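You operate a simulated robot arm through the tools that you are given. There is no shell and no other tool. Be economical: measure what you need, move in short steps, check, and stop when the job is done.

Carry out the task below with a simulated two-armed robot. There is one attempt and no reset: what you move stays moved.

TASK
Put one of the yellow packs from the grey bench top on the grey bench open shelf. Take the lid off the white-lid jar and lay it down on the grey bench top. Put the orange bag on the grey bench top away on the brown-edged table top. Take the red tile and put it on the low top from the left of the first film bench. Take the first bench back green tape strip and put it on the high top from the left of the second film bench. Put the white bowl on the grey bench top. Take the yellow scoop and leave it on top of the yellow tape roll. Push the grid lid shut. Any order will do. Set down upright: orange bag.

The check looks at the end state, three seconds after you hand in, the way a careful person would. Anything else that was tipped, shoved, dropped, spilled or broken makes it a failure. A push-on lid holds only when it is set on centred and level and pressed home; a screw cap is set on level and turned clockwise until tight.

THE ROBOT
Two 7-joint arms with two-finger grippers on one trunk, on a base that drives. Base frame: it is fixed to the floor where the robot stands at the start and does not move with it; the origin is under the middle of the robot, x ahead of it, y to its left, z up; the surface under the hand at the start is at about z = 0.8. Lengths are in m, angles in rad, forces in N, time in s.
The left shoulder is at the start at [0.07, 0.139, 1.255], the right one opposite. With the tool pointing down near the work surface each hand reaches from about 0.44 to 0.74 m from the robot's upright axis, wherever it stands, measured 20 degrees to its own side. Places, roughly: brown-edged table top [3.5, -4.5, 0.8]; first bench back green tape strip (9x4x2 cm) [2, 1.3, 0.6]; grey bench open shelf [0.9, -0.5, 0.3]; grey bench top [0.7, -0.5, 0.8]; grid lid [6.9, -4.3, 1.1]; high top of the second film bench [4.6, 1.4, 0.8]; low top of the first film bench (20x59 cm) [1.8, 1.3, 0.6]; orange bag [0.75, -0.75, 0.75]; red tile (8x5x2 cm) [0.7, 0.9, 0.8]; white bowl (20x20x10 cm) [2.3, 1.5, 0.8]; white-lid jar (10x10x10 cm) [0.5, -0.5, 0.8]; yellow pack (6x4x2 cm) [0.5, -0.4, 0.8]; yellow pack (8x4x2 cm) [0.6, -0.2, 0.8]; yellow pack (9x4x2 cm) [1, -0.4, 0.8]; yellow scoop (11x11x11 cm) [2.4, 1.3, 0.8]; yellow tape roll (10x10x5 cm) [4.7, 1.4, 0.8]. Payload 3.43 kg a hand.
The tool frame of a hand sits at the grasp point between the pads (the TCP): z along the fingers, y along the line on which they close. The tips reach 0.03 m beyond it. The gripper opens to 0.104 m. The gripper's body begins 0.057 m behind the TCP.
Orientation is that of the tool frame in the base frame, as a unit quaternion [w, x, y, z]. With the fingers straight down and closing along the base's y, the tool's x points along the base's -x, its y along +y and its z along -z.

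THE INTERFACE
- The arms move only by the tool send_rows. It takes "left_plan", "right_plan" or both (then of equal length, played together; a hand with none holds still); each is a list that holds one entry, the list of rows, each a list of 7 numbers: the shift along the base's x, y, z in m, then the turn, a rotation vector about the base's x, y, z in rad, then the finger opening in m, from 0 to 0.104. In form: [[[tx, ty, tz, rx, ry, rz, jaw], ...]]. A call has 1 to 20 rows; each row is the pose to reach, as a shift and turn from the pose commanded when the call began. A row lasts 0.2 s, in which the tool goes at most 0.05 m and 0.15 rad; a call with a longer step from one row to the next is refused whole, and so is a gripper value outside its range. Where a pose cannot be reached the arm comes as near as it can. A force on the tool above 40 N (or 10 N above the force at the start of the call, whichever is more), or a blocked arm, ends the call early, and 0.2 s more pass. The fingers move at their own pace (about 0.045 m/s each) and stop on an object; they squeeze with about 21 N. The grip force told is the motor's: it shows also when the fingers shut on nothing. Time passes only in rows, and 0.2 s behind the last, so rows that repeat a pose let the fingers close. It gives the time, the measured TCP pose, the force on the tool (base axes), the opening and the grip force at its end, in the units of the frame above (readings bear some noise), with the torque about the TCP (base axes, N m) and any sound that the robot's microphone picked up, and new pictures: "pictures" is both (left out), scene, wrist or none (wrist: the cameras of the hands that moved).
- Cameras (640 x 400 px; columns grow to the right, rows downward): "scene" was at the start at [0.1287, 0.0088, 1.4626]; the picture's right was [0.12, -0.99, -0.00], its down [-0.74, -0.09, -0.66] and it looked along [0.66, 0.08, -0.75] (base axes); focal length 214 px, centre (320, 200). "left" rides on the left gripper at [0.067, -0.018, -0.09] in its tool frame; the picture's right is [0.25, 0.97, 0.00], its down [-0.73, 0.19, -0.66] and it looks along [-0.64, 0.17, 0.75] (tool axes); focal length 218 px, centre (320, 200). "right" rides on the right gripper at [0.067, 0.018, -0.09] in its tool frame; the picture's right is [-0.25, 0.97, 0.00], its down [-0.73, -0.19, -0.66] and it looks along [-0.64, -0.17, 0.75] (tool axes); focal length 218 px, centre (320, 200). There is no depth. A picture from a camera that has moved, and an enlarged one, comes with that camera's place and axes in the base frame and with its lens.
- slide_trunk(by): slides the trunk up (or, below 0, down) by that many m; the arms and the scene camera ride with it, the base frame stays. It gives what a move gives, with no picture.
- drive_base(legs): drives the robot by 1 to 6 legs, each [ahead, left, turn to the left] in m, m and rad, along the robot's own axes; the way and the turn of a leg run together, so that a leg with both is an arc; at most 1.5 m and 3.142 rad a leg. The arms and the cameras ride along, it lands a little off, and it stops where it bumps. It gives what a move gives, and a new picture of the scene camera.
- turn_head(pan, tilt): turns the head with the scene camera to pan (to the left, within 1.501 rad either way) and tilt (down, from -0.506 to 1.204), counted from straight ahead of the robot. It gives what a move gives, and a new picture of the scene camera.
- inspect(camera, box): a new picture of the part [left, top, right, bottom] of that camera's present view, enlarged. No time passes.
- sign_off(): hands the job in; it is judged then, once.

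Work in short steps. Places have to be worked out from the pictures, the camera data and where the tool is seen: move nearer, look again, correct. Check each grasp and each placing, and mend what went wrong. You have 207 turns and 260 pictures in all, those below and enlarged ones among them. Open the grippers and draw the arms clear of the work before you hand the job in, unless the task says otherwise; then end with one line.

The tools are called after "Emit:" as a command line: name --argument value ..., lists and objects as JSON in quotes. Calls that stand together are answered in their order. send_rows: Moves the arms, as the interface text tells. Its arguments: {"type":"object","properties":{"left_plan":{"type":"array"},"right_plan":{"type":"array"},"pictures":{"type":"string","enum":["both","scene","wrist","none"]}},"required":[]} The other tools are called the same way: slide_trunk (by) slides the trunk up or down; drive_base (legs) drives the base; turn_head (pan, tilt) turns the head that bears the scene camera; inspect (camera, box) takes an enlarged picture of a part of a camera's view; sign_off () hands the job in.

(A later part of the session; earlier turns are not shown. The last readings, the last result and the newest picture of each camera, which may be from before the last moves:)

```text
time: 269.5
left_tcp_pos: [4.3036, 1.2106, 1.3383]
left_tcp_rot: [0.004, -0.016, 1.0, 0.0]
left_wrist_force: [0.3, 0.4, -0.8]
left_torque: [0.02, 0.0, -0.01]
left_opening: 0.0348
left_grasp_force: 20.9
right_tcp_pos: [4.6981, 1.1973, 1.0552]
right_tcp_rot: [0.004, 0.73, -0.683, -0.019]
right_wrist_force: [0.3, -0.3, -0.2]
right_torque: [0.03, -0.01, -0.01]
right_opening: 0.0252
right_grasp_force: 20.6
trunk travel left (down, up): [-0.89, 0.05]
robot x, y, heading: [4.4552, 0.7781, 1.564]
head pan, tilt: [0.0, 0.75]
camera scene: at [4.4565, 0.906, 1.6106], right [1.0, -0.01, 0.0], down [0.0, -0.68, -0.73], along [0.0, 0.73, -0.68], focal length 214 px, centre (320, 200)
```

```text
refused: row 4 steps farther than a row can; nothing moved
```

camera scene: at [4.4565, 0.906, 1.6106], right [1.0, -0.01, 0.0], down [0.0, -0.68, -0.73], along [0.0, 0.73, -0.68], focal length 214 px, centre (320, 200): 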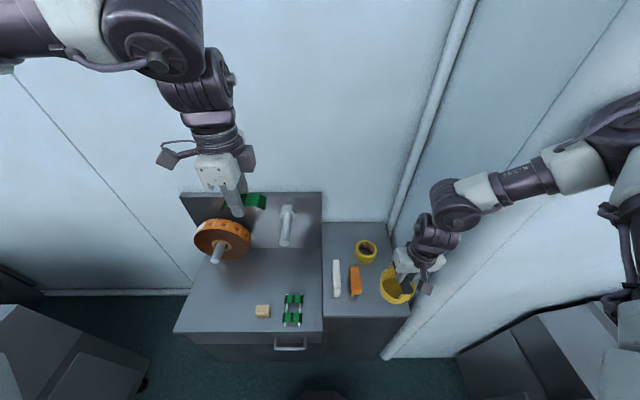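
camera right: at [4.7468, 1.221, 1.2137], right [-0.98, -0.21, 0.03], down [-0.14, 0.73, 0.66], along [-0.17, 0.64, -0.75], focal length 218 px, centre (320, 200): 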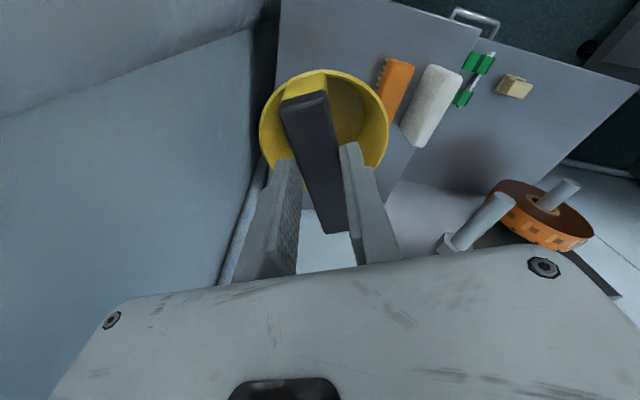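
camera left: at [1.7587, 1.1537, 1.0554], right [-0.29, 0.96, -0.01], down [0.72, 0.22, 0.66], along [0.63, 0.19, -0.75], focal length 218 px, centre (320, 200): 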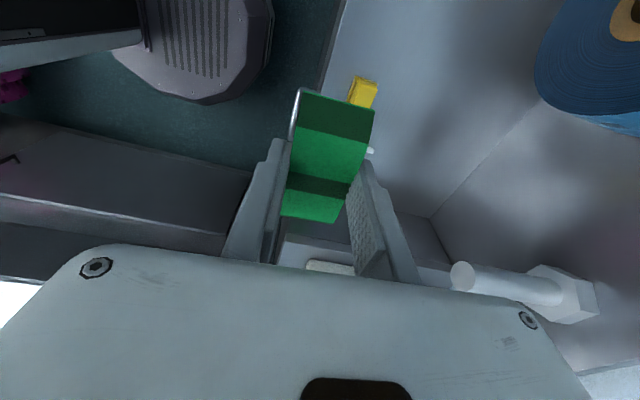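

Emit:
send_rows --left_plan '[[[0.03, 0.02, -0.03, 0, 0, 0, 0], [0.06, 0.04, -0.06, 0, 0, 0, 0], [0.09, 0.06, -0.09, 0, 0, 0, 0], [0.115, 0.085, -0.12, 0, 0, 0, 0], [0.14, 0.11, -0.15, 0, 0, 0, 0], [0.165, 0.135, -0.18, 0, 0, 0, 0], [0.19, 0.16, -0.21, 0, 0, 0, 0], [0.215, 0.185, -0.24, 0, 0, 0, 0], [0.24, 0.21, -0.265, 0, 0, 0, 0], [0.24, 0.24, -0.29, 0, 0, 0, 0], [0.24, 0.265, -0.32, 0, 0, 0, 0], [0.24, 0.27, -0.35, 0, 0, 0, 0], [0.24, 0.27, -0.38, 0, 0, 0, 0]]]' --pictures "both"

```text
time: 272.3
left_tcp_pos: [4.5031, 1.3895, 1.0166]
left_tcp_rot: [0.005, -0.017, 1.0, 0.0]
left_wrist_force: [-0.8, -0.1, -0.3]
left_torque: [0.0, 0.02, -0.01]
left_opening: 0.0349
left_grasp_force: 21.4
left hand out of reach, approached as far as the arm can: row 9, 10, 11, 12, 13
right_tcp_pos: [4.6968, 1.1976, 1.0538]
right_tcp_rot: [0.005, 0.73, -0.683, -0.018]
right_wrist_force: [0.4, 0.4, -1.0]
right_torque: [0.0, 0.0, 0.03]
right_opening: 0.0254
right_grasp_force: 20.9
trunk travel left (down, up): [-0.89, 0.05]
robot x, y, heading: [4.4529, 0.7748, 1.565]
head pan, tilt: [0.0, 0.75]
camera scene: at [4.4558, 0.91, 1.6102], right [1.0, -0.01, 0.0], down [0.0, -0.68, -0.73], along [0.0, 0.73, -0.68], focal length 214 px, centre (320, 200)
camera left: at [4.4348, 1.3699, 1.1063], right [-0.29, 0.96, 0.0], down [0.71, 0.22, 0.66], along [0.64, 0.19, -0.75], focal length 218 px, centre (320, 200)
```

scene: 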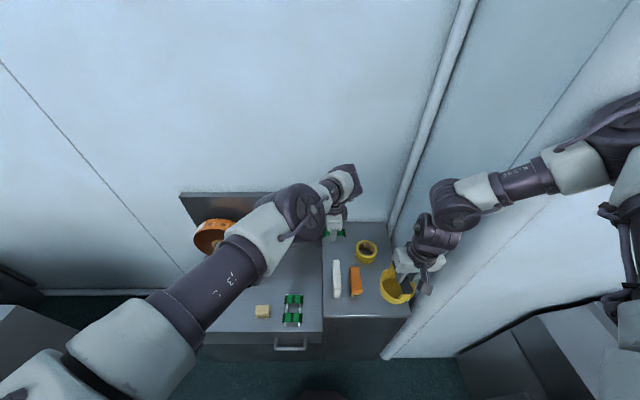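
left: 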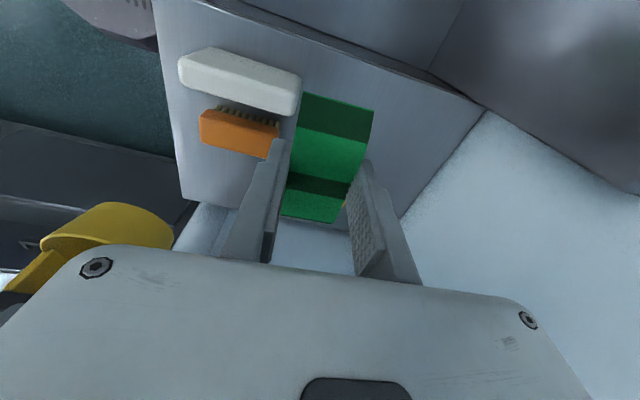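

The left arm can't reach that far. But the right arm's earlier posture (0.28 right, 0.54 ahead) would put the scoop over the roll if the base stands at about (4.38,0.85). I retract the left hand, extend the right, and reposition.

Emit:
send_rows --left_plan '[[[-0.02, -0.03, 0.03, 0, 0, 0, 0], [-0.04, -0.06, 0.06, 0, 0, 0, 0], [-0.06, -0.09, 0.09, 0, 0, 0, 0], [-0.08, -0.12, 0.12, 0, 0, 0, 0], [-0.1, -0.15, 0.15, 0, 0, 0, 0], [-0.12, -0.18, 0.18, 0, 0, 0, 0], [-0.14, -0.19, 0.21, 0, 0, 0, 0], [-0.16, -0.19, 0.24, 0, 0, 0, 0]]]' --pictures "none"

Emit:
drive_base --legs '[[-0.08, 0.0, 0], [0, 0.075, 0]]'

Emit:
send_rows --right_plan '[[[0.0, 0.025, 0.02, 0, 0, 0, 0], [0.01, 0.05, 0.04, 0, 0, 0, 0], [0.02, 0.08, 0.06, 0, 0, 0, 0], [0.03, 0.11, 0.07, 0, 0, 0, 0], [0.03, 0.13, 0.07, 0, 0, 0, 0], [0.03, 0.15, 0.07, 0, 0, 0, 0]]]' --pictures "both"

```text
time: 274.1
left_tcp_pos: [4.3408, 1.1969, 1.259]
left_tcp_rot: [0.005, -0.017, 1.0, -0.001]
left_wrist_force: [-0.4, 0.3, 0.4]
left_torque: [0.0, 0.01, 0.01]
left_opening: 0.0351
left_grasp_force: 21.4
right_tcp_pos: [4.6955, 1.1986, 1.0547]
right_tcp_rot: [0.005, 0.73, -0.683, -0.017]
right_wrist_force: [0.7, 0.8, -0.8]
right_torque: [0.01, -0.02, 0.04]
right_opening: 0.025
right_grasp_force: 21.2
trunk travel left (down, up): [-0.89, 0.05]
robot x, y, heading: [4.4542, 0.778, 1.564]
head pan, tilt: [0.0, 0.75]
```

```text
time: 275.8
left_tcp_pos: [4.2796, 1.1231, 1.258]
left_tcp_rot: [0.0, -0.016, 1.0, -0.003]
left_wrist_force: [2.1, 0.7, -0.6]
left_torque: [-0.04, 0.09, -0.01]
left_opening: 0.0349
left_grasp_force: 20.5
right_tcp_pos: [4.6309, 1.1216, 1.0514]
right_tcp_rot: [0.009, 0.728, -0.685, -0.02]
right_wrist_force: [0.6, -0.3, -1.3]
right_torque: [-0.04, 0.07, -0.01]
right_opening: 0.025
right_grasp_force: 21.3
trunk travel left (down, up): [-0.89, 0.05]
robot x, y, heading: [4.3812, 0.6983, 1.565]
head pan, tilt: [0.0, 0.75]
camera scene: at [4.3945, 0.8349, 1.6096], right [1.0, -0.01, -0.01], down [-0.01, -0.68, -0.73], along [0.0, 0.73, -0.68], focal length 214 px, centre (320, 200)
```

scene: 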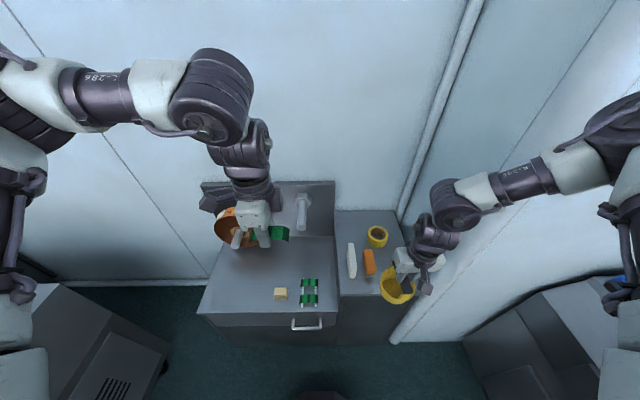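

```text
time: 277.2
left_tcp_pos: [4.2715, 1.119, 1.2588]
left_tcp_rot: [0.004, -0.016, 1.0, -0.001]
left_wrist_force: [-0.2, -0.2, 0.2]
left_torque: [0.0, -0.02, 0.0]
left_opening: 0.0351
left_grasp_force: 20.4
right_tcp_pos: [4.6673, 1.2511, 1.1339]
right_tcp_rot: [0.004, 0.729, -0.685, -0.019]
right_wrist_force: [0.5, -0.7, -0.1]
right_torque: [-0.03, -0.02, -0.01]
right_opening: 0.0253
right_grasp_force: 20.9
right hand out of reach, approached as far as the arm can: row 5, 6
trunk travel left (down, up): [-0.89, 0.05]
robot x, y, heading: [4.382, 0.6939, 1.563]
head pan, tilt: [0.0, 0.75]
camera scene: at [4.3833, 0.8294, 1.6103], right [1.0, -0.01, 0.0], down [-0.01, -0.68, -0.73], along [0.01, 0.73, -0.68], focal length 214 px, centre (320, 200)
camera right: at [4.6548, 1.1818, 1.221], right [-0.98, 0.19, 0.04], down [0.17, 0.73, 0.66], along [0.1, 0.66, -0.75], focal length 218 px, centre (320, 200)
```

scene: 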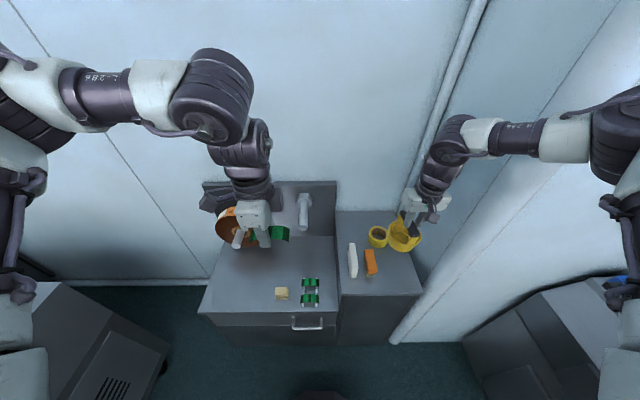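
right: 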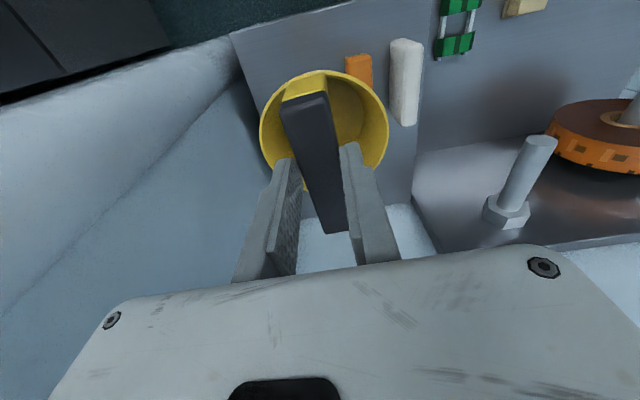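

Bucket centre is now about (4.658,1.240); it needs +0.174 in y. Drive ahead gently 0.165.

Emit:
drive_base --legs '[[0.165, 0.004, 0]]'

Emit:
inspect --camera "right" --box '[0, 0, 640, 400]'

```text
time: 278.7
left_tcp_pos: [4.2672, 1.2814, 1.2602]
left_tcp_rot: [0.005, -0.016, 1.0, 0.001]
left_wrist_force: [0.6, -0.7, 0.4]
left_torque: [0.02, 0.01, 0.03]
left_opening: 0.0349
left_grasp_force: 20.7
right_tcp_pos: [4.6619, 1.4153, 1.1345]
right_tcp_rot: [0.004, 0.728, -0.685, -0.02]
right_wrist_force: [0.6, -0.4, 0.0]
right_torque: [0.01, -0.02, 0.01]
right_opening: 0.0251
right_grasp_force: 20.9
trunk travel left (down, up): [-0.89, 0.05]
robot x, y, heading: [4.3781, 0.8607, 1.56]
head pan, tilt: [0.0, 0.75]
camera scene: at [4.38, 0.991, 1.6107], right [1.0, -0.01, 0.0], down [-0.01, -0.68, -0.73], along [0.01, 0.73, -0.68], focal length 214 px, centre (320, 200)
```

scene: 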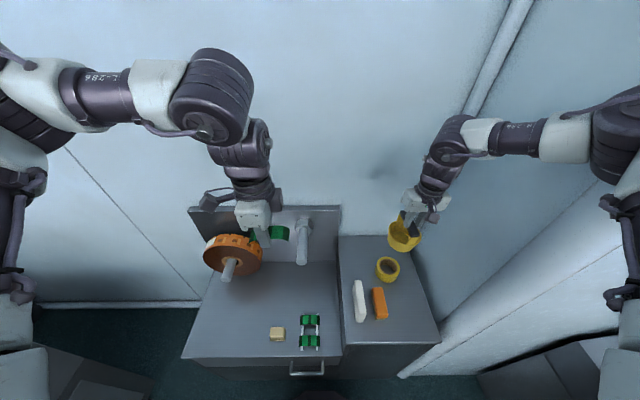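

```text
1.00 times, centred on (320, 200) of right (not enlarged: the box is as wide or as high as the picture)
camera zoom: at [4.6512, 1.3444, 1.2224], right [-0.98, 0.19, 0.04], down [0.17, 0.73, 0.67], along [0.1, 0.66, -0.74], focal length 218 px, centre (320, 200)
```

zoom: 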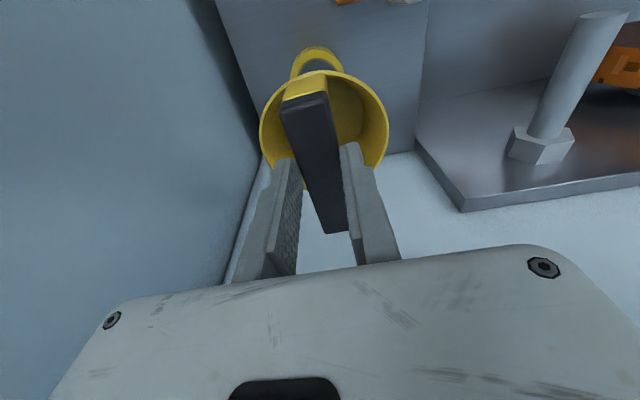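

Zoom on the roll partly visible behind the bucket.

Emit:
inspect --camera "right" --box '[270, 30, 370, 100]'

Emit:
inspect --camera "scene" --box '[350, 200, 450, 300]'

```text
5.71 times, centred on (320, 65) of right
camera zoom: at [4.6512, 1.3444, 1.2224], right [-0.98, 0.19, 0.04], down [0.17, 0.73, 0.67], along [0.1, 0.66, -0.74], focal length 1247 px, centre (320, 971)
```

zoom: 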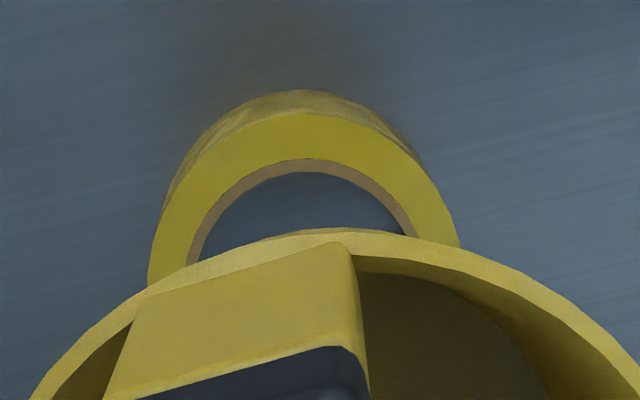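

```text
4.00 times, centred on (400, 250) of scene
camera zoom: at [4.38, 0.991, 1.6107], right [1.0, -0.01, 0.0], down [-0.01, -0.68, -0.73], along [0.01, 0.73, -0.68], focal length 858 px, centre (0, 0)
```

zoom: 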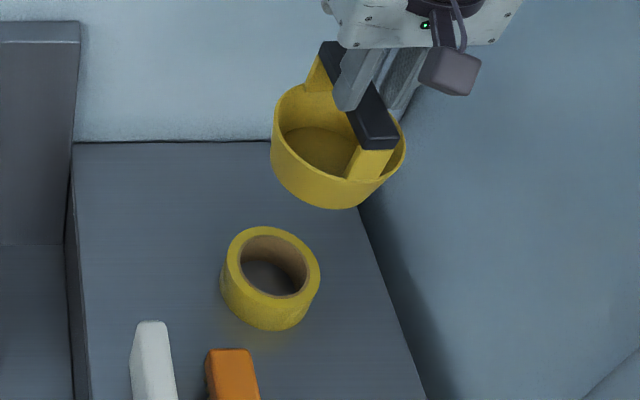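

Roll centre ≈(4.654,1.431); bucket centre ≈(4.651,1.405). Nudge base 0.026 forward, then lower with the trunk.

Emit:
drive_base --legs '[[0.027, -0.002, 0]]'

Emit:
slide_trunk --by -0.15

Emit:
turn_head --pan -0.4 --tilt 0.75

```text
time: 279.5
left_tcp_pos: [4.2702, 1.3039, 1.2618]
left_tcp_rot: [0.005, -0.016, 1.0, 0.001]
left_wrist_force: [0.2, -1.5, 0.1]
left_torque: [0.05, -0.01, -0.02]
left_opening: 0.0347
left_grasp_force: 21.2
right_tcp_pos: [4.6637, 1.4392, 1.1356]
right_tcp_rot: [0.002, 0.728, -0.685, -0.02]
right_wrist_force: [0.2, -0.4, -1.1]
right_torque: [0.06, -0.01, -0.03]
right_opening: 0.0252
right_grasp_force: 21.1
trunk travel left (down, up): [-0.89, 0.05]
robot x, y, heading: [4.3817, 0.8916, 1.562]
head pan, tilt: [0.0, 0.75]
camera scene: at [4.3815, 1.0137, 1.6111], right [1.0, -0.01, 0.0], down [-0.01, -0.68, -0.73], along [0.01, 0.73, -0.68], focal length 214 px, centre (320, 200)
```

scene: 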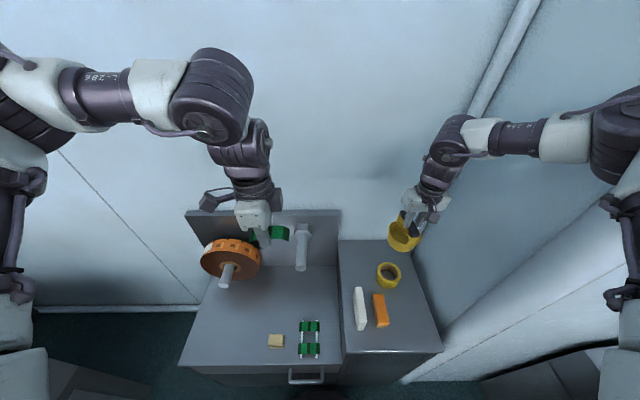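

```text
time: 281.2
left_tcp_pos: [4.27, 1.3107, 1.1088]
left_tcp_rot: [0.005, -0.016, 1.0, 0.0]
left_wrist_force: [-0.1, 0.1, 0.1]
left_torque: [0.06, -0.02, -0.01]
left_opening: 0.035
left_grasp_force: 21.3
right_tcp_pos: [4.6645, 1.4431, 0.983]
right_tcp_rot: [0.006, 0.728, -0.685, -0.019]
right_wrist_force: [0.1, 0.1, -0.1]
right_torque: [-0.02, 0.0, 0.0]
right_opening: 0.0252
right_grasp_force: 21.5
trunk travel left (down, up): [-0.74, 0.2]
robot x, y, heading: [4.3828, 0.8903, 1.563]
head pan, tilt: [0.0, 0.75]
```

```text
time: 282.1
left_tcp_pos: [4.2703, 1.312, 1.108]
left_tcp_rot: [0.004, -0.015, 1.0, -0.001]
left_wrist_force: [-0.2, -0.6, -0.1]
left_torque: [0.0, -0.02, 0.02]
left_opening: 0.0352
left_grasp_force: 21.2
right_tcp_pos: [4.665, 1.4431, 0.9833]
right_tcp_rot: [0.006, 0.728, -0.685, -0.019]
right_wrist_force: [-0.2, 0.4, -0.3]
right_torque: [-0.02, 0.01, 0.02]
right_opening: 0.0251
right_grasp_force: 20.8
trunk travel left (down, up): [-0.74, 0.2]
robot x, y, heading: [4.3819, 0.8881, 1.565]
head pan, tilt: [-0.4, 0.75]
camera scene: at [4.4144, 1.0153, 1.4602], right [0.92, -0.4, 0.0], down [-0.27, -0.63, -0.73], along [0.29, 0.67, -0.68], focal length 214 px, centre (320, 200)
```

scene: 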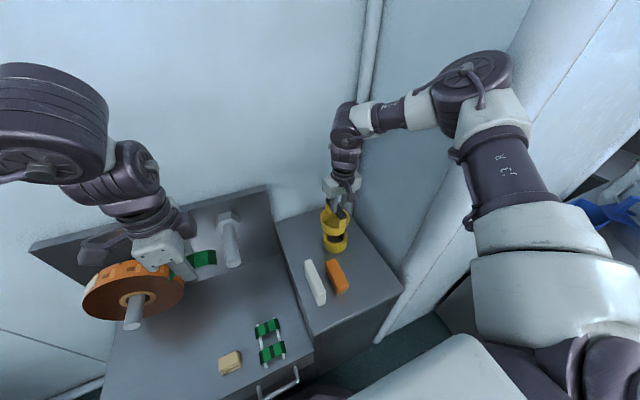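

Emit:
inspect --camera "scene" --box '[290, 180, 390, 280]'

Emit:
inspect --camera "right" --box '[220, 20, 420, 145]'

```text
4.00 times, centred on (340, 230) of scene
camera zoom: at [4.4144, 1.0153, 1.4602], right [0.92, -0.4, 0.0], down [-0.27, -0.63, -0.73], along [0.29, 0.67, -0.68], focal length 858 px, centre (240, 80)
```

zoom: 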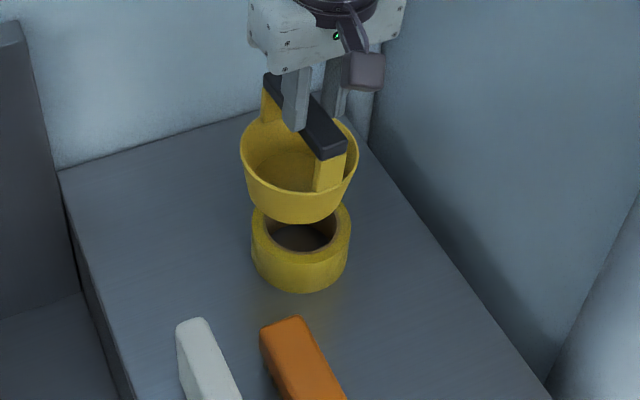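

```text
3.20 times, centred on (320, 82) of right
camera zoom: at [4.6535, 1.3743, 1.0709], right [-0.98, 0.19, 0.04], down [0.17, 0.73, 0.66], along [0.1, 0.66, -0.75], focal length 698 px, centre (320, 576)
```

zoom: 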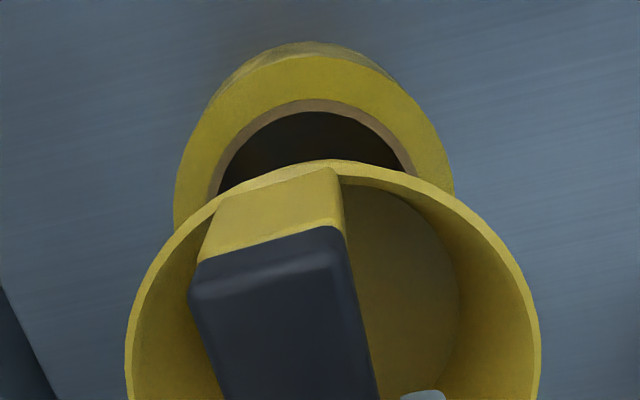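

Aligned within about 1 cm with ~3 cm gap. Lower with the trunk.

Emit:
slide_trunk --by -0.025

Emit:
slide_trunk --by -0.006

Emit:
inspect --camera "scene" --box '[290, 160, 390, 260]'

```text
time: 282.8
left_tcp_pos: [4.2697, 1.3109, 1.0833]
left_tcp_rot: [0.005, -0.016, 1.0, -0.001]
left_wrist_force: [-0.3, -0.1, -0.4]
left_torque: [-0.01, -0.02, -0.03]
left_opening: 0.0349
left_grasp_force: 21.2
right_tcp_pos: [4.6657, 1.4436, 0.9579]
right_tcp_rot: [0.005, 0.728, -0.685, -0.018]
right_wrist_force: [-0.3, 0.7, -0.1]
right_torque: [0.0, 0.01, 0.01]
right_opening: 0.0252
right_grasp_force: 21.0
trunk travel left (down, up): [-0.715, 0.225]
robot x, y, heading: [4.3821, 0.8896, 1.557]
head pan, tilt: [-0.4, 0.75]
```

```text
time: 283.4
left_tcp_pos: [4.2709, 1.3107, 1.077]
left_tcp_rot: [0.004, -0.016, 1.0, -0.001]
left_wrist_force: [0.0, -0.2, 0.3]
left_torque: [0.0, -0.02, -0.02]
left_opening: 0.0348
left_grasp_force: 21.5
right_tcp_pos: [4.6637, 1.4436, 0.9518]
right_tcp_rot: [0.006, 0.728, -0.685, -0.018]
right_wrist_force: [0.8, -0.1, 0.1]
right_torque: [-0.02, 0.04, 0.01]
right_opening: 0.0253
right_grasp_force: 21.0
trunk travel left (down, up): [-0.709, 0.231]
robot x, y, heading: [4.3829, 0.89, 1.567]
head pan, tilt: [-0.4, 0.75]
```

```text
4.00 times, centred on (340, 210) of scene
camera zoom: at [4.4145, 1.0153, 1.4292], right [0.92, -0.4, 0.0], down [-0.27, -0.63, -0.73], along [0.29, 0.67, -0.68], focal length 858 px, centre (240, 160)
```

zoom: 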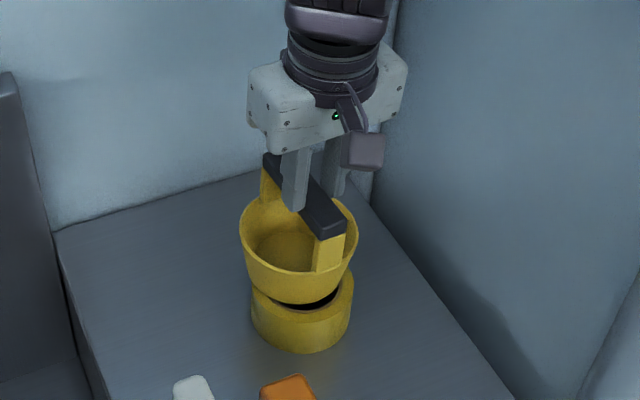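

Still no contact; the bucket sits about 1 cm too far back. Arm shift -0.01 in y and lower in small steps.

Emit:
send_rows --right_plan '[[[0, -0.005, 0, 0, 0, 0, 0], [0, -0.01, 0, 0, 0, 0, 0], [0, -0.01, -0.003, 0, 0, 0, 0], [0, -0.01, -0.006, 0, 0, 0, 0]]]' --pictures "none"

Emit:
inspect --camera "scene" --box '[290, 160, 390, 260]'

```text
time: 284.4
left_tcp_pos: [4.2679, 1.3104, 1.0792]
left_tcp_rot: [0.006, -0.016, 1.0, -0.001]
left_wrist_force: [-0.4, 0.2, 0.2]
left_torque: [-0.02, 0.04, 0.03]
left_opening: 0.0347
left_grasp_force: 21.1
right_tcp_pos: [4.6628, 1.4333, 0.9499]
right_tcp_rot: [0.002, 0.729, -0.685, -0.02]
right_wrist_force: [-2.5, 1.7, 18.8]
right_torque: [-0.19, 0.02, -0.03]
right_opening: 0.0253
right_grasp_force: 21.3
trunk travel left (down, up): [-0.709, 0.231]
robot x, y, heading: [4.3845, 0.8872, 1.562]
head pan, tilt: [-0.4, 0.75]
```

```text
4.00 times, centred on (340, 210) of scene
camera zoom: at [4.412, 1.0126, 1.4299], right [0.92, -0.4, 0.0], down [-0.27, -0.62, -0.73], along [0.29, 0.67, -0.68], focal length 858 px, centre (240, 160)
```

zoom: 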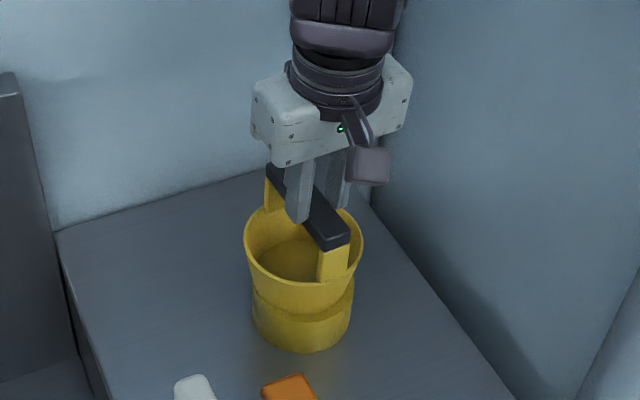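

Seated on the roll (19 N), well aligned. Open and rise with the trunk.

Emit:
send_rows --right_plan '[[[0, 0, 0.001, 0, 0, 0, 0.04], [0, 0, 0.002, 0, 0, 0, 0.06], [0, 0, 0.002, 0, 0, 0, 0.07], [0, 0, 0.002, 0, 0, 0, 0.07]]]' --pictures "none"

Emit:
slide_trunk --by 0.12

Emit:
inspect --camera "right" --box '[0, 0, 640, 400]'

```text
time: 285.4
left_tcp_pos: [4.2705, 1.3104, 1.0784]
left_tcp_rot: [0.005, -0.016, 1.0, 0.0]
left_wrist_force: [-0.9, -0.6, -1.1]
left_torque: [-0.01, -0.01, -0.01]
left_opening: 0.0351
left_grasp_force: 21.3
right_tcp_pos: [4.665, 1.4344, 0.9463]
right_tcp_rot: [0.005, 0.728, -0.685, -0.02]
right_wrist_force: [0.6, 0.3, 0.5]
right_torque: [0.0, -0.01, -0.02]
right_opening: 0.0701
right_grasp_force: 0.0
trunk travel left (down, up): [-0.709, 0.231]
robot x, y, heading: [4.3816, 0.8893, 1.56]
head pan, tilt: [-0.4, 0.75]
```

```text
time: 286.9
left_tcp_pos: [4.2706, 1.3105, 1.197]
left_tcp_rot: [0.004, -0.015, 1.0, -0.001]
left_wrist_force: [-0.1, 0.5, -0.3]
left_torque: [0.01, 0.0, 0.01]
left_opening: 0.0348
left_grasp_force: 21.1
right_tcp_pos: [4.6651, 1.4331, 1.0687]
right_tcp_rot: [0.005, 0.729, -0.685, -0.019]
right_wrist_force: [-0.2, -0.4, 0.3]
right_torque: [-0.02, -0.03, 0.0]
right_opening: 0.0701
right_grasp_force: 0.1
trunk travel left (down, up): [-0.829, 0.111]
robot x, y, heading: [4.3842, 0.8893, 1.559]
head pan, tilt: [-0.4, 0.75]
```

```text
1.00 times, centred on (320, 200) of right (not enlarged: the box is as wide or as high as the picture)
camera zoom: at [4.6533, 1.3644, 1.1558], right [-0.98, 0.19, 0.04], down [0.17, 0.73, 0.66], along [0.1, 0.66, -0.75], focal length 218 px, centre (320, 200)
```

zoom: 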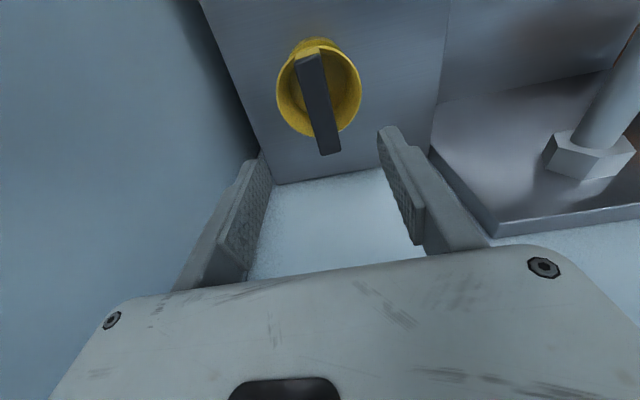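

The scoop stands on the roll. I back off and retract the right arm close to the side.

Emit:
drive_base --legs '[[-0.35, 0, 0]]'

Emit:
send_rows --right_plan '[[[0.02, -0.04, -0.0, 0, 0, 0, 0.05], [0.04, -0.08, 0, 0, 0, 0, 0.05], [0.06, -0.12, 0, 0, 0, 0, 0.05], [0.08, -0.16, 0, 0, 0, 0, 0.05], [0.1, -0.2, -0.0, 0, 0, 0, 0.05], [0.1, -0.22, -0.04, 0, 0, 0, 0.05], [0.1, -0.22, -0.08, 0, 0, 0, 0.05], [0.1, -0.22, -0.12, 0, 0, 0, 0.05], [0.1, -0.22, -0.16, 0, 0, 0, 0.05], [0.1, -0.22, -0.2, 0, 0, 0, 0.05], [0.1, -0.22, -0.24, 0, 0, 0, 0.05]]]' --pictures "scene"

```text
time: 289.1
left_tcp_pos: [4.2663, 0.9643, 1.1971]
left_tcp_rot: [0.005, -0.014, 1.0, -0.002]
left_wrist_force: [0.7, -0.2, -0.4]
left_torque: [-0.06, -0.02, 0.01]
left_opening: 0.035
left_grasp_force: 21.0
right_tcp_pos: [4.6614, 1.0877, 1.0673]
right_tcp_rot: [0.006, 0.728, -0.686, -0.019]
right_wrist_force: [1.3, -0.7, 0.3]
right_torque: [0.02, 0.0, 0.01]
right_opening: 0.0699
right_grasp_force: 0.2
trunk travel left (down, up): [-0.829, 0.111]
robot x, y, heading: [4.3777, 0.5448, 1.563]
head pan, tilt: [-0.4, 0.75]
camera scene: at [4.4115, 0.6699, 1.5489], right [0.92, -0.4, 0.0], down [-0.27, -0.63, -0.73], along [0.29, 0.67, -0.68], focal length 214 px, centre (320, 200)
```

scene: 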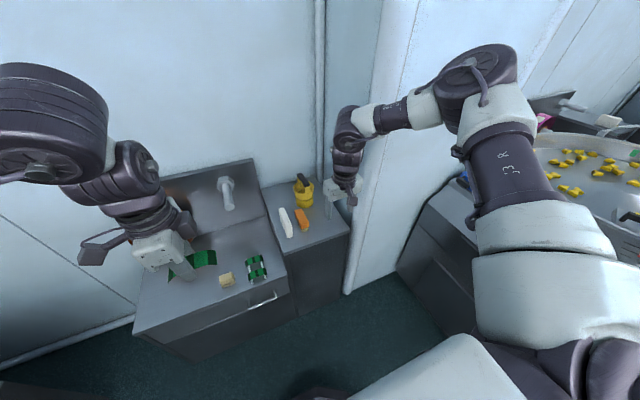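

```text
time: 291.5
left_tcp_pos: [4.268, 0.9612, 1.1984]
left_tcp_rot: [0.004, -0.015, 1.0, 0.0]
left_wrist_force: [-0.5, -0.5, -0.4]
left_torque: [0.01, 0.04, 0.01]
left_opening: 0.0347
left_grasp_force: 20.9
right_tcp_pos: [4.7628, 0.8638, 0.9177]
right_tcp_rot: [0.005, 0.728, -0.685, -0.019]
right_wrist_force: [-0.1, 0.4, 0.5]
right_torque: [0.01, -0.06, 0.02]
right_opening: 0.0501
right_grasp_force: 0.0
right hand out of reach, approached as far as the arm can: row 9, 10, 11
trunk travel left (down, up): [-0.829, 0.111]
robot x, y, heading: [4.3737, 0.5415, 1.561]
head pan, tilt: [-0.4, 0.75]
camera scene: at [4.413, 0.6657, 1.5493], right [0.92, -0.4, 0.0], down [-0.27, -0.62, -0.73], along [0.29, 0.67, -0.68], focal length 214 px, centre (320, 200)
```

scene: 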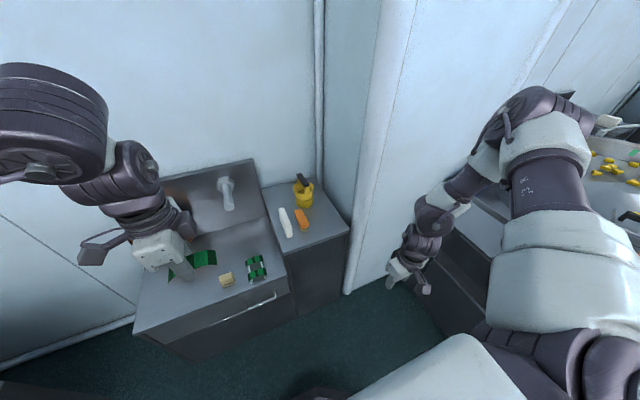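

Right arm is tucked. Now shift right/ahead so the left hand can place the strip on the free front-right part of the high top.

Emit:
drive_base --legs '[[0, -0.2, 0], [0.17, 0, 0]]'

Emit:
send_rows --left_plan '[[[0.03, 0.01, -0.02, 0, 0, 0, 0], [0.06, 0.02, -0.04, 0, 0, 0, 0], [0.09, 0.03, -0.06, 0, 0, 0, 0], [0.12, 0.04, -0.08, 0, 0, 0, 0], [0.15, 0.05, -0.1, 0, 0, 0, 0], [0.18, 0.06, -0.13, 0, 0, 0, 0], [0.205, 0.075, -0.16, 0, 0, 0, 0], [0.22, 0.083, -0.2, 0, 0, 0, 0], [0.22, 0.083, -0.24, 0, 0, 0, 0]]]' --pictures "both"

```text
time: 294.2
left_tcp_pos: [4.4678, 1.1281, 1.1989]
left_tcp_rot: [0.005, -0.015, 1.0, 0.002]
left_wrist_force: [0.1, -1.0, 0.6]
left_torque: [0.06, 0.01, 0.01]
left_opening: 0.0352
left_grasp_force: 21.0
right_tcp_pos: [4.9623, 1.0294, 0.9188]
right_tcp_rot: [0.004, 0.729, -0.685, -0.021]
right_wrist_force: [0.1, 0.3, -0.7]
right_torque: [0.02, -0.04, 0.02]
right_opening: 0.0501
right_grasp_force: 0.0
trunk travel left (down, up): [-0.829, 0.111]
robot x, y, heading: [4.5744, 0.7092, 1.567]
head pan, tilt: [-0.4, 0.75]
camera scene: at [4.6118, 0.8301, 1.5497], right [0.92, -0.4, 0.0], down [-0.27, -0.62, -0.73], along [0.29, 0.67, -0.68], focal length 214 px, centre (320, 200)
```

scene: 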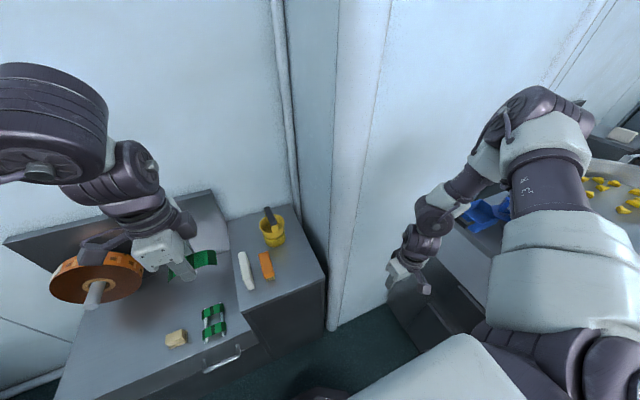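

```text
time: 296.2
left_tcp_pos: [4.6869, 1.2147, 0.9559]
left_tcp_rot: [0.005, -0.016, 1.0, -0.001]
left_wrist_force: [0.0, 1.4, 0.2]
left_torque: [-0.03, 0.0, -0.01]
left_opening: 0.0347
left_grasp_force: 21.1
right_tcp_pos: [4.9611, 1.0328, 0.9179]
right_tcp_rot: [0.006, 0.728, -0.685, -0.018]
right_wrist_force: [0.3, -0.1, -0.4]
right_torque: [-0.02, 0.0, -0.02]
right_opening: 0.05
right_grasp_force: 0.0
trunk travel left (down, up): [-0.829, 0.111]
robot x, y, heading: [4.58, 0.7091, 1.564]
head pan, tilt: [-0.4, 0.75]
camera scene: at [4.6116, 0.8352, 1.5492], right [0.92, -0.4, 0.0], down [-0.27, -0.63, -0.73], along [0.29, 0.67, -0.68], focal length 214 px, centre (320, 200)
camera left: at [4.6189, 1.194, 1.0462], right [-0.28, 0.96, 0.0], down [0.72, 0.21, 0.66], along [0.64, 0.18, -0.75], focal length 218 px, centre (320, 200)
```

scene: 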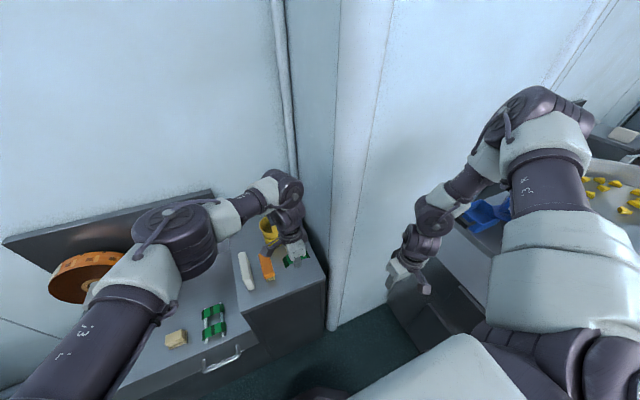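
left: 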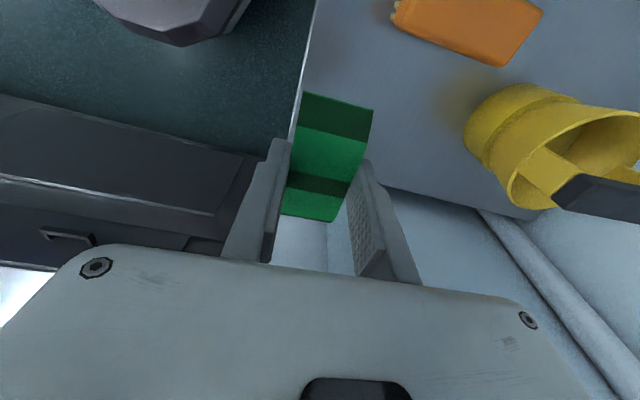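

The front edge is nearer than I'd thought (y≈1.19); I shift +0.035 in y and lower.

Emit:
send_rows --left_plan '[[[0.005, 0.02, 0, 0, 0, 0, 0], [0.005, 0.037, -0.02, 0, 0, 0, 0], [0.005, 0.037, -0.06, 0, 0, 0, 0], [0.005, 0.037, -0.1, 0, 0, 0, 0], [0.005, 0.037, -0.112, 0, 0, 0, 0], [0.005, 0.037, -0.117, 0, 0, 0, 0]]]' --pictures "wrist"

```text
time: 297.6
left_tcp_pos: [4.6754, 1.243, 0.8628]
left_tcp_rot: [0.006, -0.016, 1.0, 0.0]
left_wrist_force: [0.1, -0.1, -1.0]
left_torque: [0.0, -0.01, 0.03]
left_opening: 0.035
left_grasp_force: 21.5
left hand out of reach, approached as far as the arm can: row 3, 4, 5, 6
right_tcp_pos: [4.9628, 1.0326, 0.9181]
right_tcp_rot: [0.004, 0.728, -0.685, -0.019]
right_wrist_force: [-0.3, -0.2, 0.4]
right_torque: [0.01, 0.01, -0.02]
right_opening: 0.05
right_grasp_force: 0.1
trunk travel left (down, up): [-0.829, 0.111]
robot x, y, heading: [4.5773, 0.707, 1.564]
head pan, tilt: [-0.4, 0.75]
camera left: at [4.6068, 1.222, 0.9529], right [-0.28, 0.96, 0.0], down [0.72, 0.21, 0.66], along [0.64, 0.18, -0.75], focal length 218 px, centre (320, 200)
```

left: 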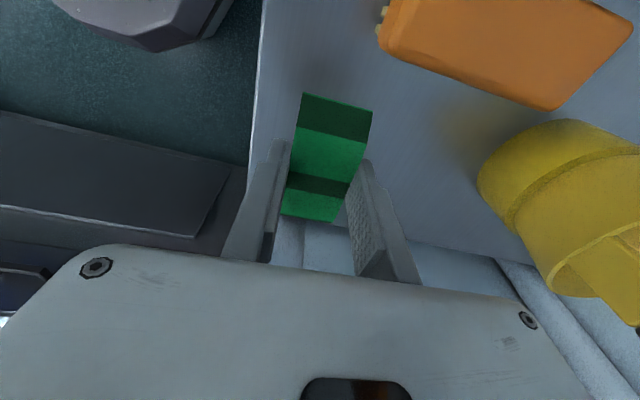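

Reach-limited; finish lowering with the trunk.

Emit:
slide_trunk --by -0.025

Emit:
slide_trunk --by -0.006

Emit:
inspect --camera "left" --box '[200, 60, 440, 260]'

```text
time: 298.3
left_tcp_pos: [4.6742, 1.2422, 0.8381]
left_tcp_rot: [0.005, -0.016, 1.0, 0.0]
left_wrist_force: [0.5, 0.2, -0.2]
left_torque: [-0.01, 0.0, -0.01]
left_opening: 0.0349
left_grasp_force: 21.7
right_tcp_pos: [4.9615, 1.0326, 0.8938]
right_tcp_rot: [0.006, 0.729, -0.685, -0.019]
right_wrist_force: [0.5, -0.1, -0.1]
right_torque: [0.03, -0.02, 0.02]
right_opening: 0.0498
right_grasp_force: 0.1
trunk travel left (down, up): [-0.804, 0.136]
robot x, y, heading: [4.5771, 0.7067, 1.564]
head pan, tilt: [-0.4, 0.75]
```

```text
time: 298.8
left_tcp_pos: [4.6752, 1.2427, 0.8325]
left_tcp_rot: [0.005, -0.015, 1.0, 0.001]
left_wrist_force: [-0.1, 0.0, 0.1]
left_torque: [-0.02, 0.0, -0.03]
left_opening: 0.035
left_grasp_force: 21.5
right_tcp_pos: [4.9619, 1.0333, 0.8877]
right_tcp_rot: [0.005, 0.728, -0.685, -0.018]
right_wrist_force: [0.4, -0.3, 0.9]
right_torque: [-0.01, -0.02, -0.01]
right_opening: 0.0501
right_grasp_force: 0.0
trunk travel left (down, up): [-0.798, 0.142]
robot x, y, heading: [4.578, 0.7047, 1.566]
head pan, tilt: [-0.4, 0.75]
```

```text
2.00 times, centred on (320, 160) of left
camera zoom: at [4.6071, 1.2223, 0.9219], right [-0.28, 0.96, 0.0], down [0.72, 0.21, 0.66], along [0.64, 0.18, -0.75], focal length 436 px, centre (320, 280)
```

zoom: 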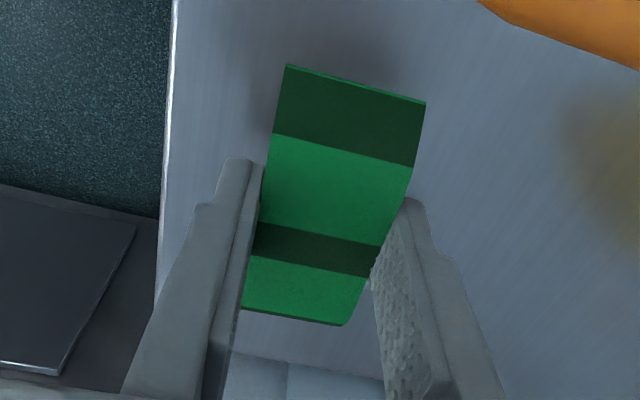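

Tips are 2–3 mm above the top; release the strip here and rise.

Emit:
send_rows --left_plan '[[[0, 0, 0.0, 0, 0, 0, 0.045], [0, 0, 0.0, 0, 0, 0, 0.06], [0, 0, 0.0, 0, 0, 0, 0.06], [0, 0, 0.03, 0, 0, 0, 0.06], [0, 0, 0.07, 0, 0, 0, 0.06], [0, -0.02, 0.11, 0, 0, 0, 0.06], [-0.02, -0.04, 0.15, 0, 0, 0, 0.06], [-0.04, -0.06, 0.19, 0, 0, 0, 0.06]]]' --pictures "wrist"

```text
time: 300.6
left_tcp_pos: [4.633, 1.1807, 1.0246]
left_tcp_rot: [0.005, -0.015, 1.0, 0.001]
left_wrist_force: [-0.3, 0.0, 0.0]
left_torque: [0.05, -0.01, 0.0]
left_opening: 0.0601
left_grasp_force: 0.2
right_tcp_pos: [4.9616, 1.0309, 0.888]
right_tcp_rot: [0.004, 0.729, -0.685, -0.018]
right_wrist_force: [-0.3, -0.2, 0.3]
right_torque: [-0.01, -0.01, -0.02]
right_opening: 0.05
right_grasp_force: 0.1
trunk travel left (down, up): [-0.798, 0.142]
robot x, y, heading: [4.5784, 0.7108, 1.563]
head pan, tilt: [-0.4, 0.75]
camera left: at [4.5654, 1.1603, 1.1133], right [-0.28, 0.96, 0.0], down [0.72, 0.21, 0.67], along [0.64, 0.19, -0.75], focal length 218 px, centre (320, 200)
```

left: 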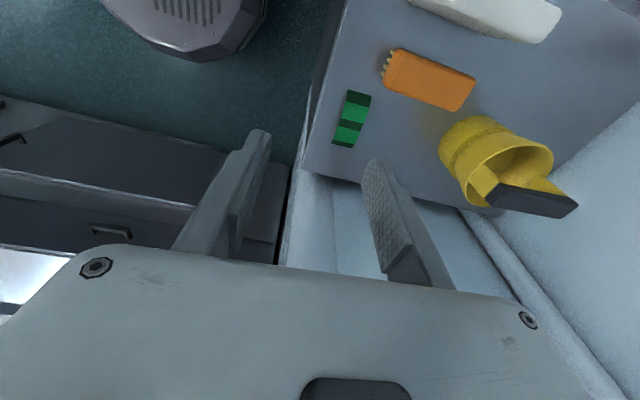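

The strip lies flat on the high top. I reset the left hand's yaw and back out of the lane.

Emit:
send_rows --left_plan '[[[-0.02, -0.02, 0.02, 0, 0, 0.14, 0.06], [-0.05, -0.04, 0.04, 0, 0, 0.28, 0.06], [-0.08, -0.06, 0.05, 0, 0, 0.42, 0.06], [-0.11, -0.06, 0.05, 0, 0, 0.56, 0.06], [-0.14, -0.06, 0.05, 0, 0, 0.7, 0.06], [-0.17, -0.06, 0.05, 0, 0, 0.84, 0.06], [-0.2, -0.06, 0.05, 0, 0, 0.98, 0.06], [-0.23, -0.06, 0.05, 0, 0, 1.12, 0.06], [-0.26, -0.06, 0.05, 0, 0, 1.26, 0.06], [-0.29, -0.06, 0.05, 0, 0, 1.4, 0.06], [-0.32, -0.06, 0.05, 0, 0, 1.54, 0.06]]]' --pictures "none"

Emit:
drive_base --legs '[[-1.45, 0, 0], [-1.45, 0, 0], [-0.75, 0, 0], [0, 0, 1.575]]'

Emit:
turn_head --pan 0.0 --tilt 0.5

```text
time: 303.0
left_tcp_pos: [4.3123, 1.1216, 1.0729]
left_tcp_rot: [-0.004, 0.708, -0.706, -0.004]
left_wrist_force: [-0.9, -1.0, 0.2]
left_torque: [0.0, 0.01, 0.02]
left_opening: 0.0603
left_grasp_force: 0.1
right_tcp_pos: [4.9606, 1.0331, 0.8887]
right_tcp_rot: [0.004, 0.728, -0.685, -0.018]
right_wrist_force: [-0.5, -0.3, -0.2]
right_torque: [-0.01, 0.01, 0.02]
right_opening: 0.0502
right_grasp_force: 0.1
trunk travel left (down, up): [-0.798, 0.142]
robot x, y, heading: [4.5783, 0.705, 1.56]
head pan, tilt: [-0.4, 0.75]
```

```text
time: 324.5
left_tcp_pos: [4.1517, -3.2005, 1.0735]
left_tcp_rot: [0.001, 1.0, 0.009, -0.006]
left_wrist_force: [-0.5, -1.2, 0.1]
left_torque: [0.0, -0.05, -0.01]
left_opening: 0.0598
left_grasp_force: 0.2
right_tcp_pos: [4.2313, -2.5505, 0.8871]
right_tcp_rot: [0.017, 0.999, 0.04, -0.009]
right_wrist_force: [0.5, -0.3, -0.6]
right_torque: [0.0, -0.02, 0.0]
right_opening: 0.0499
right_grasp_force: 0.0
trunk travel left (down, up): [-0.798, 0.142]
robot x, y, heading: [4.5602, -2.9335, -3.135]
head pan, tilt: [-0.4, 0.75]
camera scene: at [4.4357, -2.8971, 1.5182], right [0.38, 0.92, 0.0], down [0.63, -0.26, -0.73], along [-0.68, 0.28, -0.68], focal length 214 px, centre (320, 200)
```

scene: 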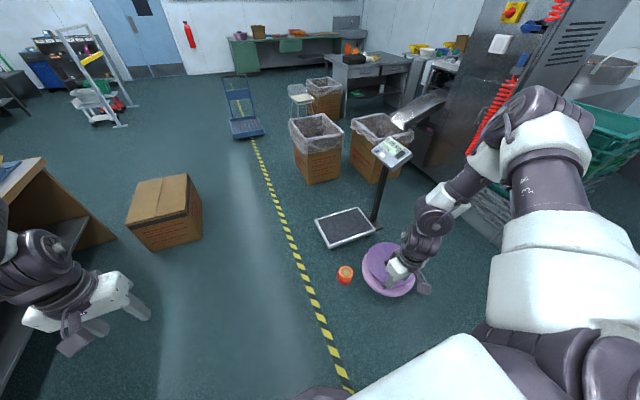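

```text
time: 325.3
left_tcp_pos: [4.1526, -3.1992, 1.0734]
left_tcp_rot: [0.0, 1.0, 0.009, -0.005]
left_wrist_force: [0.0, 0.8, 0.3]
left_torque: [0.02, 0.01, 0.02]
left_opening: 0.0597
left_grasp_force: 0.0
right_tcp_pos: [4.2304, -2.5508, 0.8864]
right_tcp_rot: [0.017, 0.999, 0.039, -0.01]
right_wrist_force: [-0.6, -0.3, -0.1]
right_torque: [-0.02, 0.01, 0.02]
right_opening: 0.0502
right_grasp_force: 0.1
trunk travel left (down, up): [-0.798, 0.142]
robot x, y, heading: [4.5572, -2.9263, -3.134]
head pan, tilt: [0.0, 0.499]
camera scene: at [4.4213, -2.9296, 1.5402], right [-0.01, 1.0, 0.0], down [0.48, 0.0, -0.88], along [-0.88, -0.01, -0.48], focal length 214 px, centre (320, 200)
```

scene: 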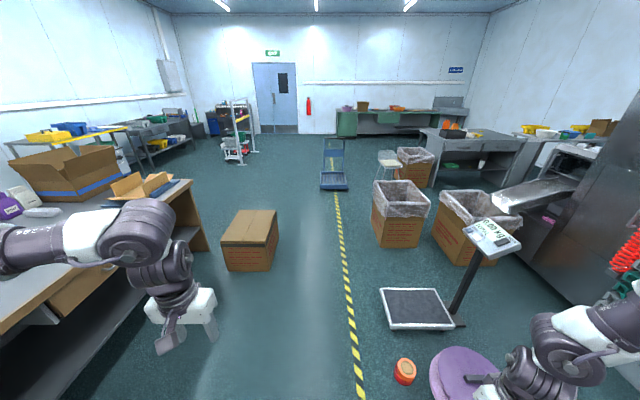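

Path back is clear. I raise the trunk a little, shift 0.09 m away from the scale, and drive to x≈1.75, then face +y.

Emit:
slide_trunk --by 0.13

Emit:
drive_base --legs '[[0.1, 0.1, 0], [1.4, 0, 0], [1.3, 0, 0], [0, 0, -1.57], [1.4, 0, 0]]'

```text
time: 326.9
left_tcp_pos: [4.1518, -3.201, 1.2031]
left_tcp_rot: [0.0, 1.0, 0.008, -0.005]
left_wrist_force: [0.4, -0.3, -0.6]
left_torque: [0.0, -0.01, 0.0]
left_opening: 0.0597
left_grasp_force: 0.0
right_tcp_pos: [4.2309, -2.5504, 1.0177]
right_tcp_rot: [0.016, 0.999, 0.04, -0.008]
right_wrist_force: [0.3, 0.0, -0.2]
right_torque: [0.03, -0.02, -0.01]
right_opening: 0.0501
right_grasp_force: 0.1
trunk travel left (down, up): [-0.928, 0.012]
robot x, y, heading: [4.5583, -2.9287, -3.134]
head pan, tilt: [0.0, 0.499]
```

```text
time: 351.4
left_tcp_pos: [1.4668, -1.2177, 1.2034]
left_tcp_rot: [-0.003, 0.711, -0.703, -0.005]
left_wrist_force: [-0.4, 0.7, -0.7]
left_torque: [-0.03, 0.03, -0.01]
left_opening: 0.0601
left_grasp_force: 0.0
right_tcp_pos: [2.1165, -1.3022, 1.0181]
right_tcp_rot: [0.005, 0.732, -0.681, -0.019]
right_wrist_force: [0.8, -0.4, 0.4]
right_torque: [0.0, 0.01, 0.01]
right_opening: 0.0502
right_grasp_force: 0.1
trunk travel left (down, up): [-0.928, 0.012]
robot x, y, heading: [1.7401, -1.6318, 1.57]
head pan, tilt: [0.0, 0.499]
camera scene: at [1.7368, -1.4897, 1.6703], right [1.0, 0.0, 0.0], down [0.0, -0.48, -0.88], along [0.0, 0.88, -0.48], focal length 214 px, centre (320, 200)
```

scene: 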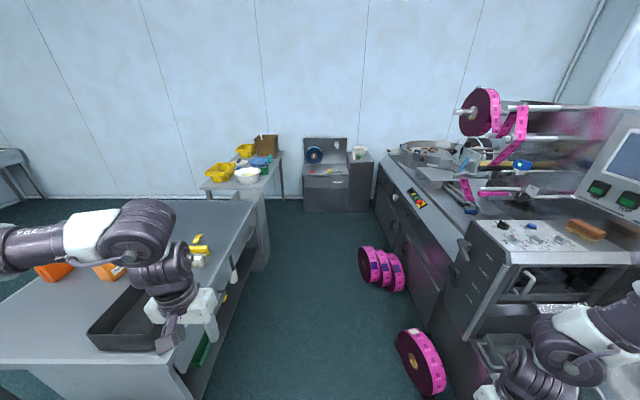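

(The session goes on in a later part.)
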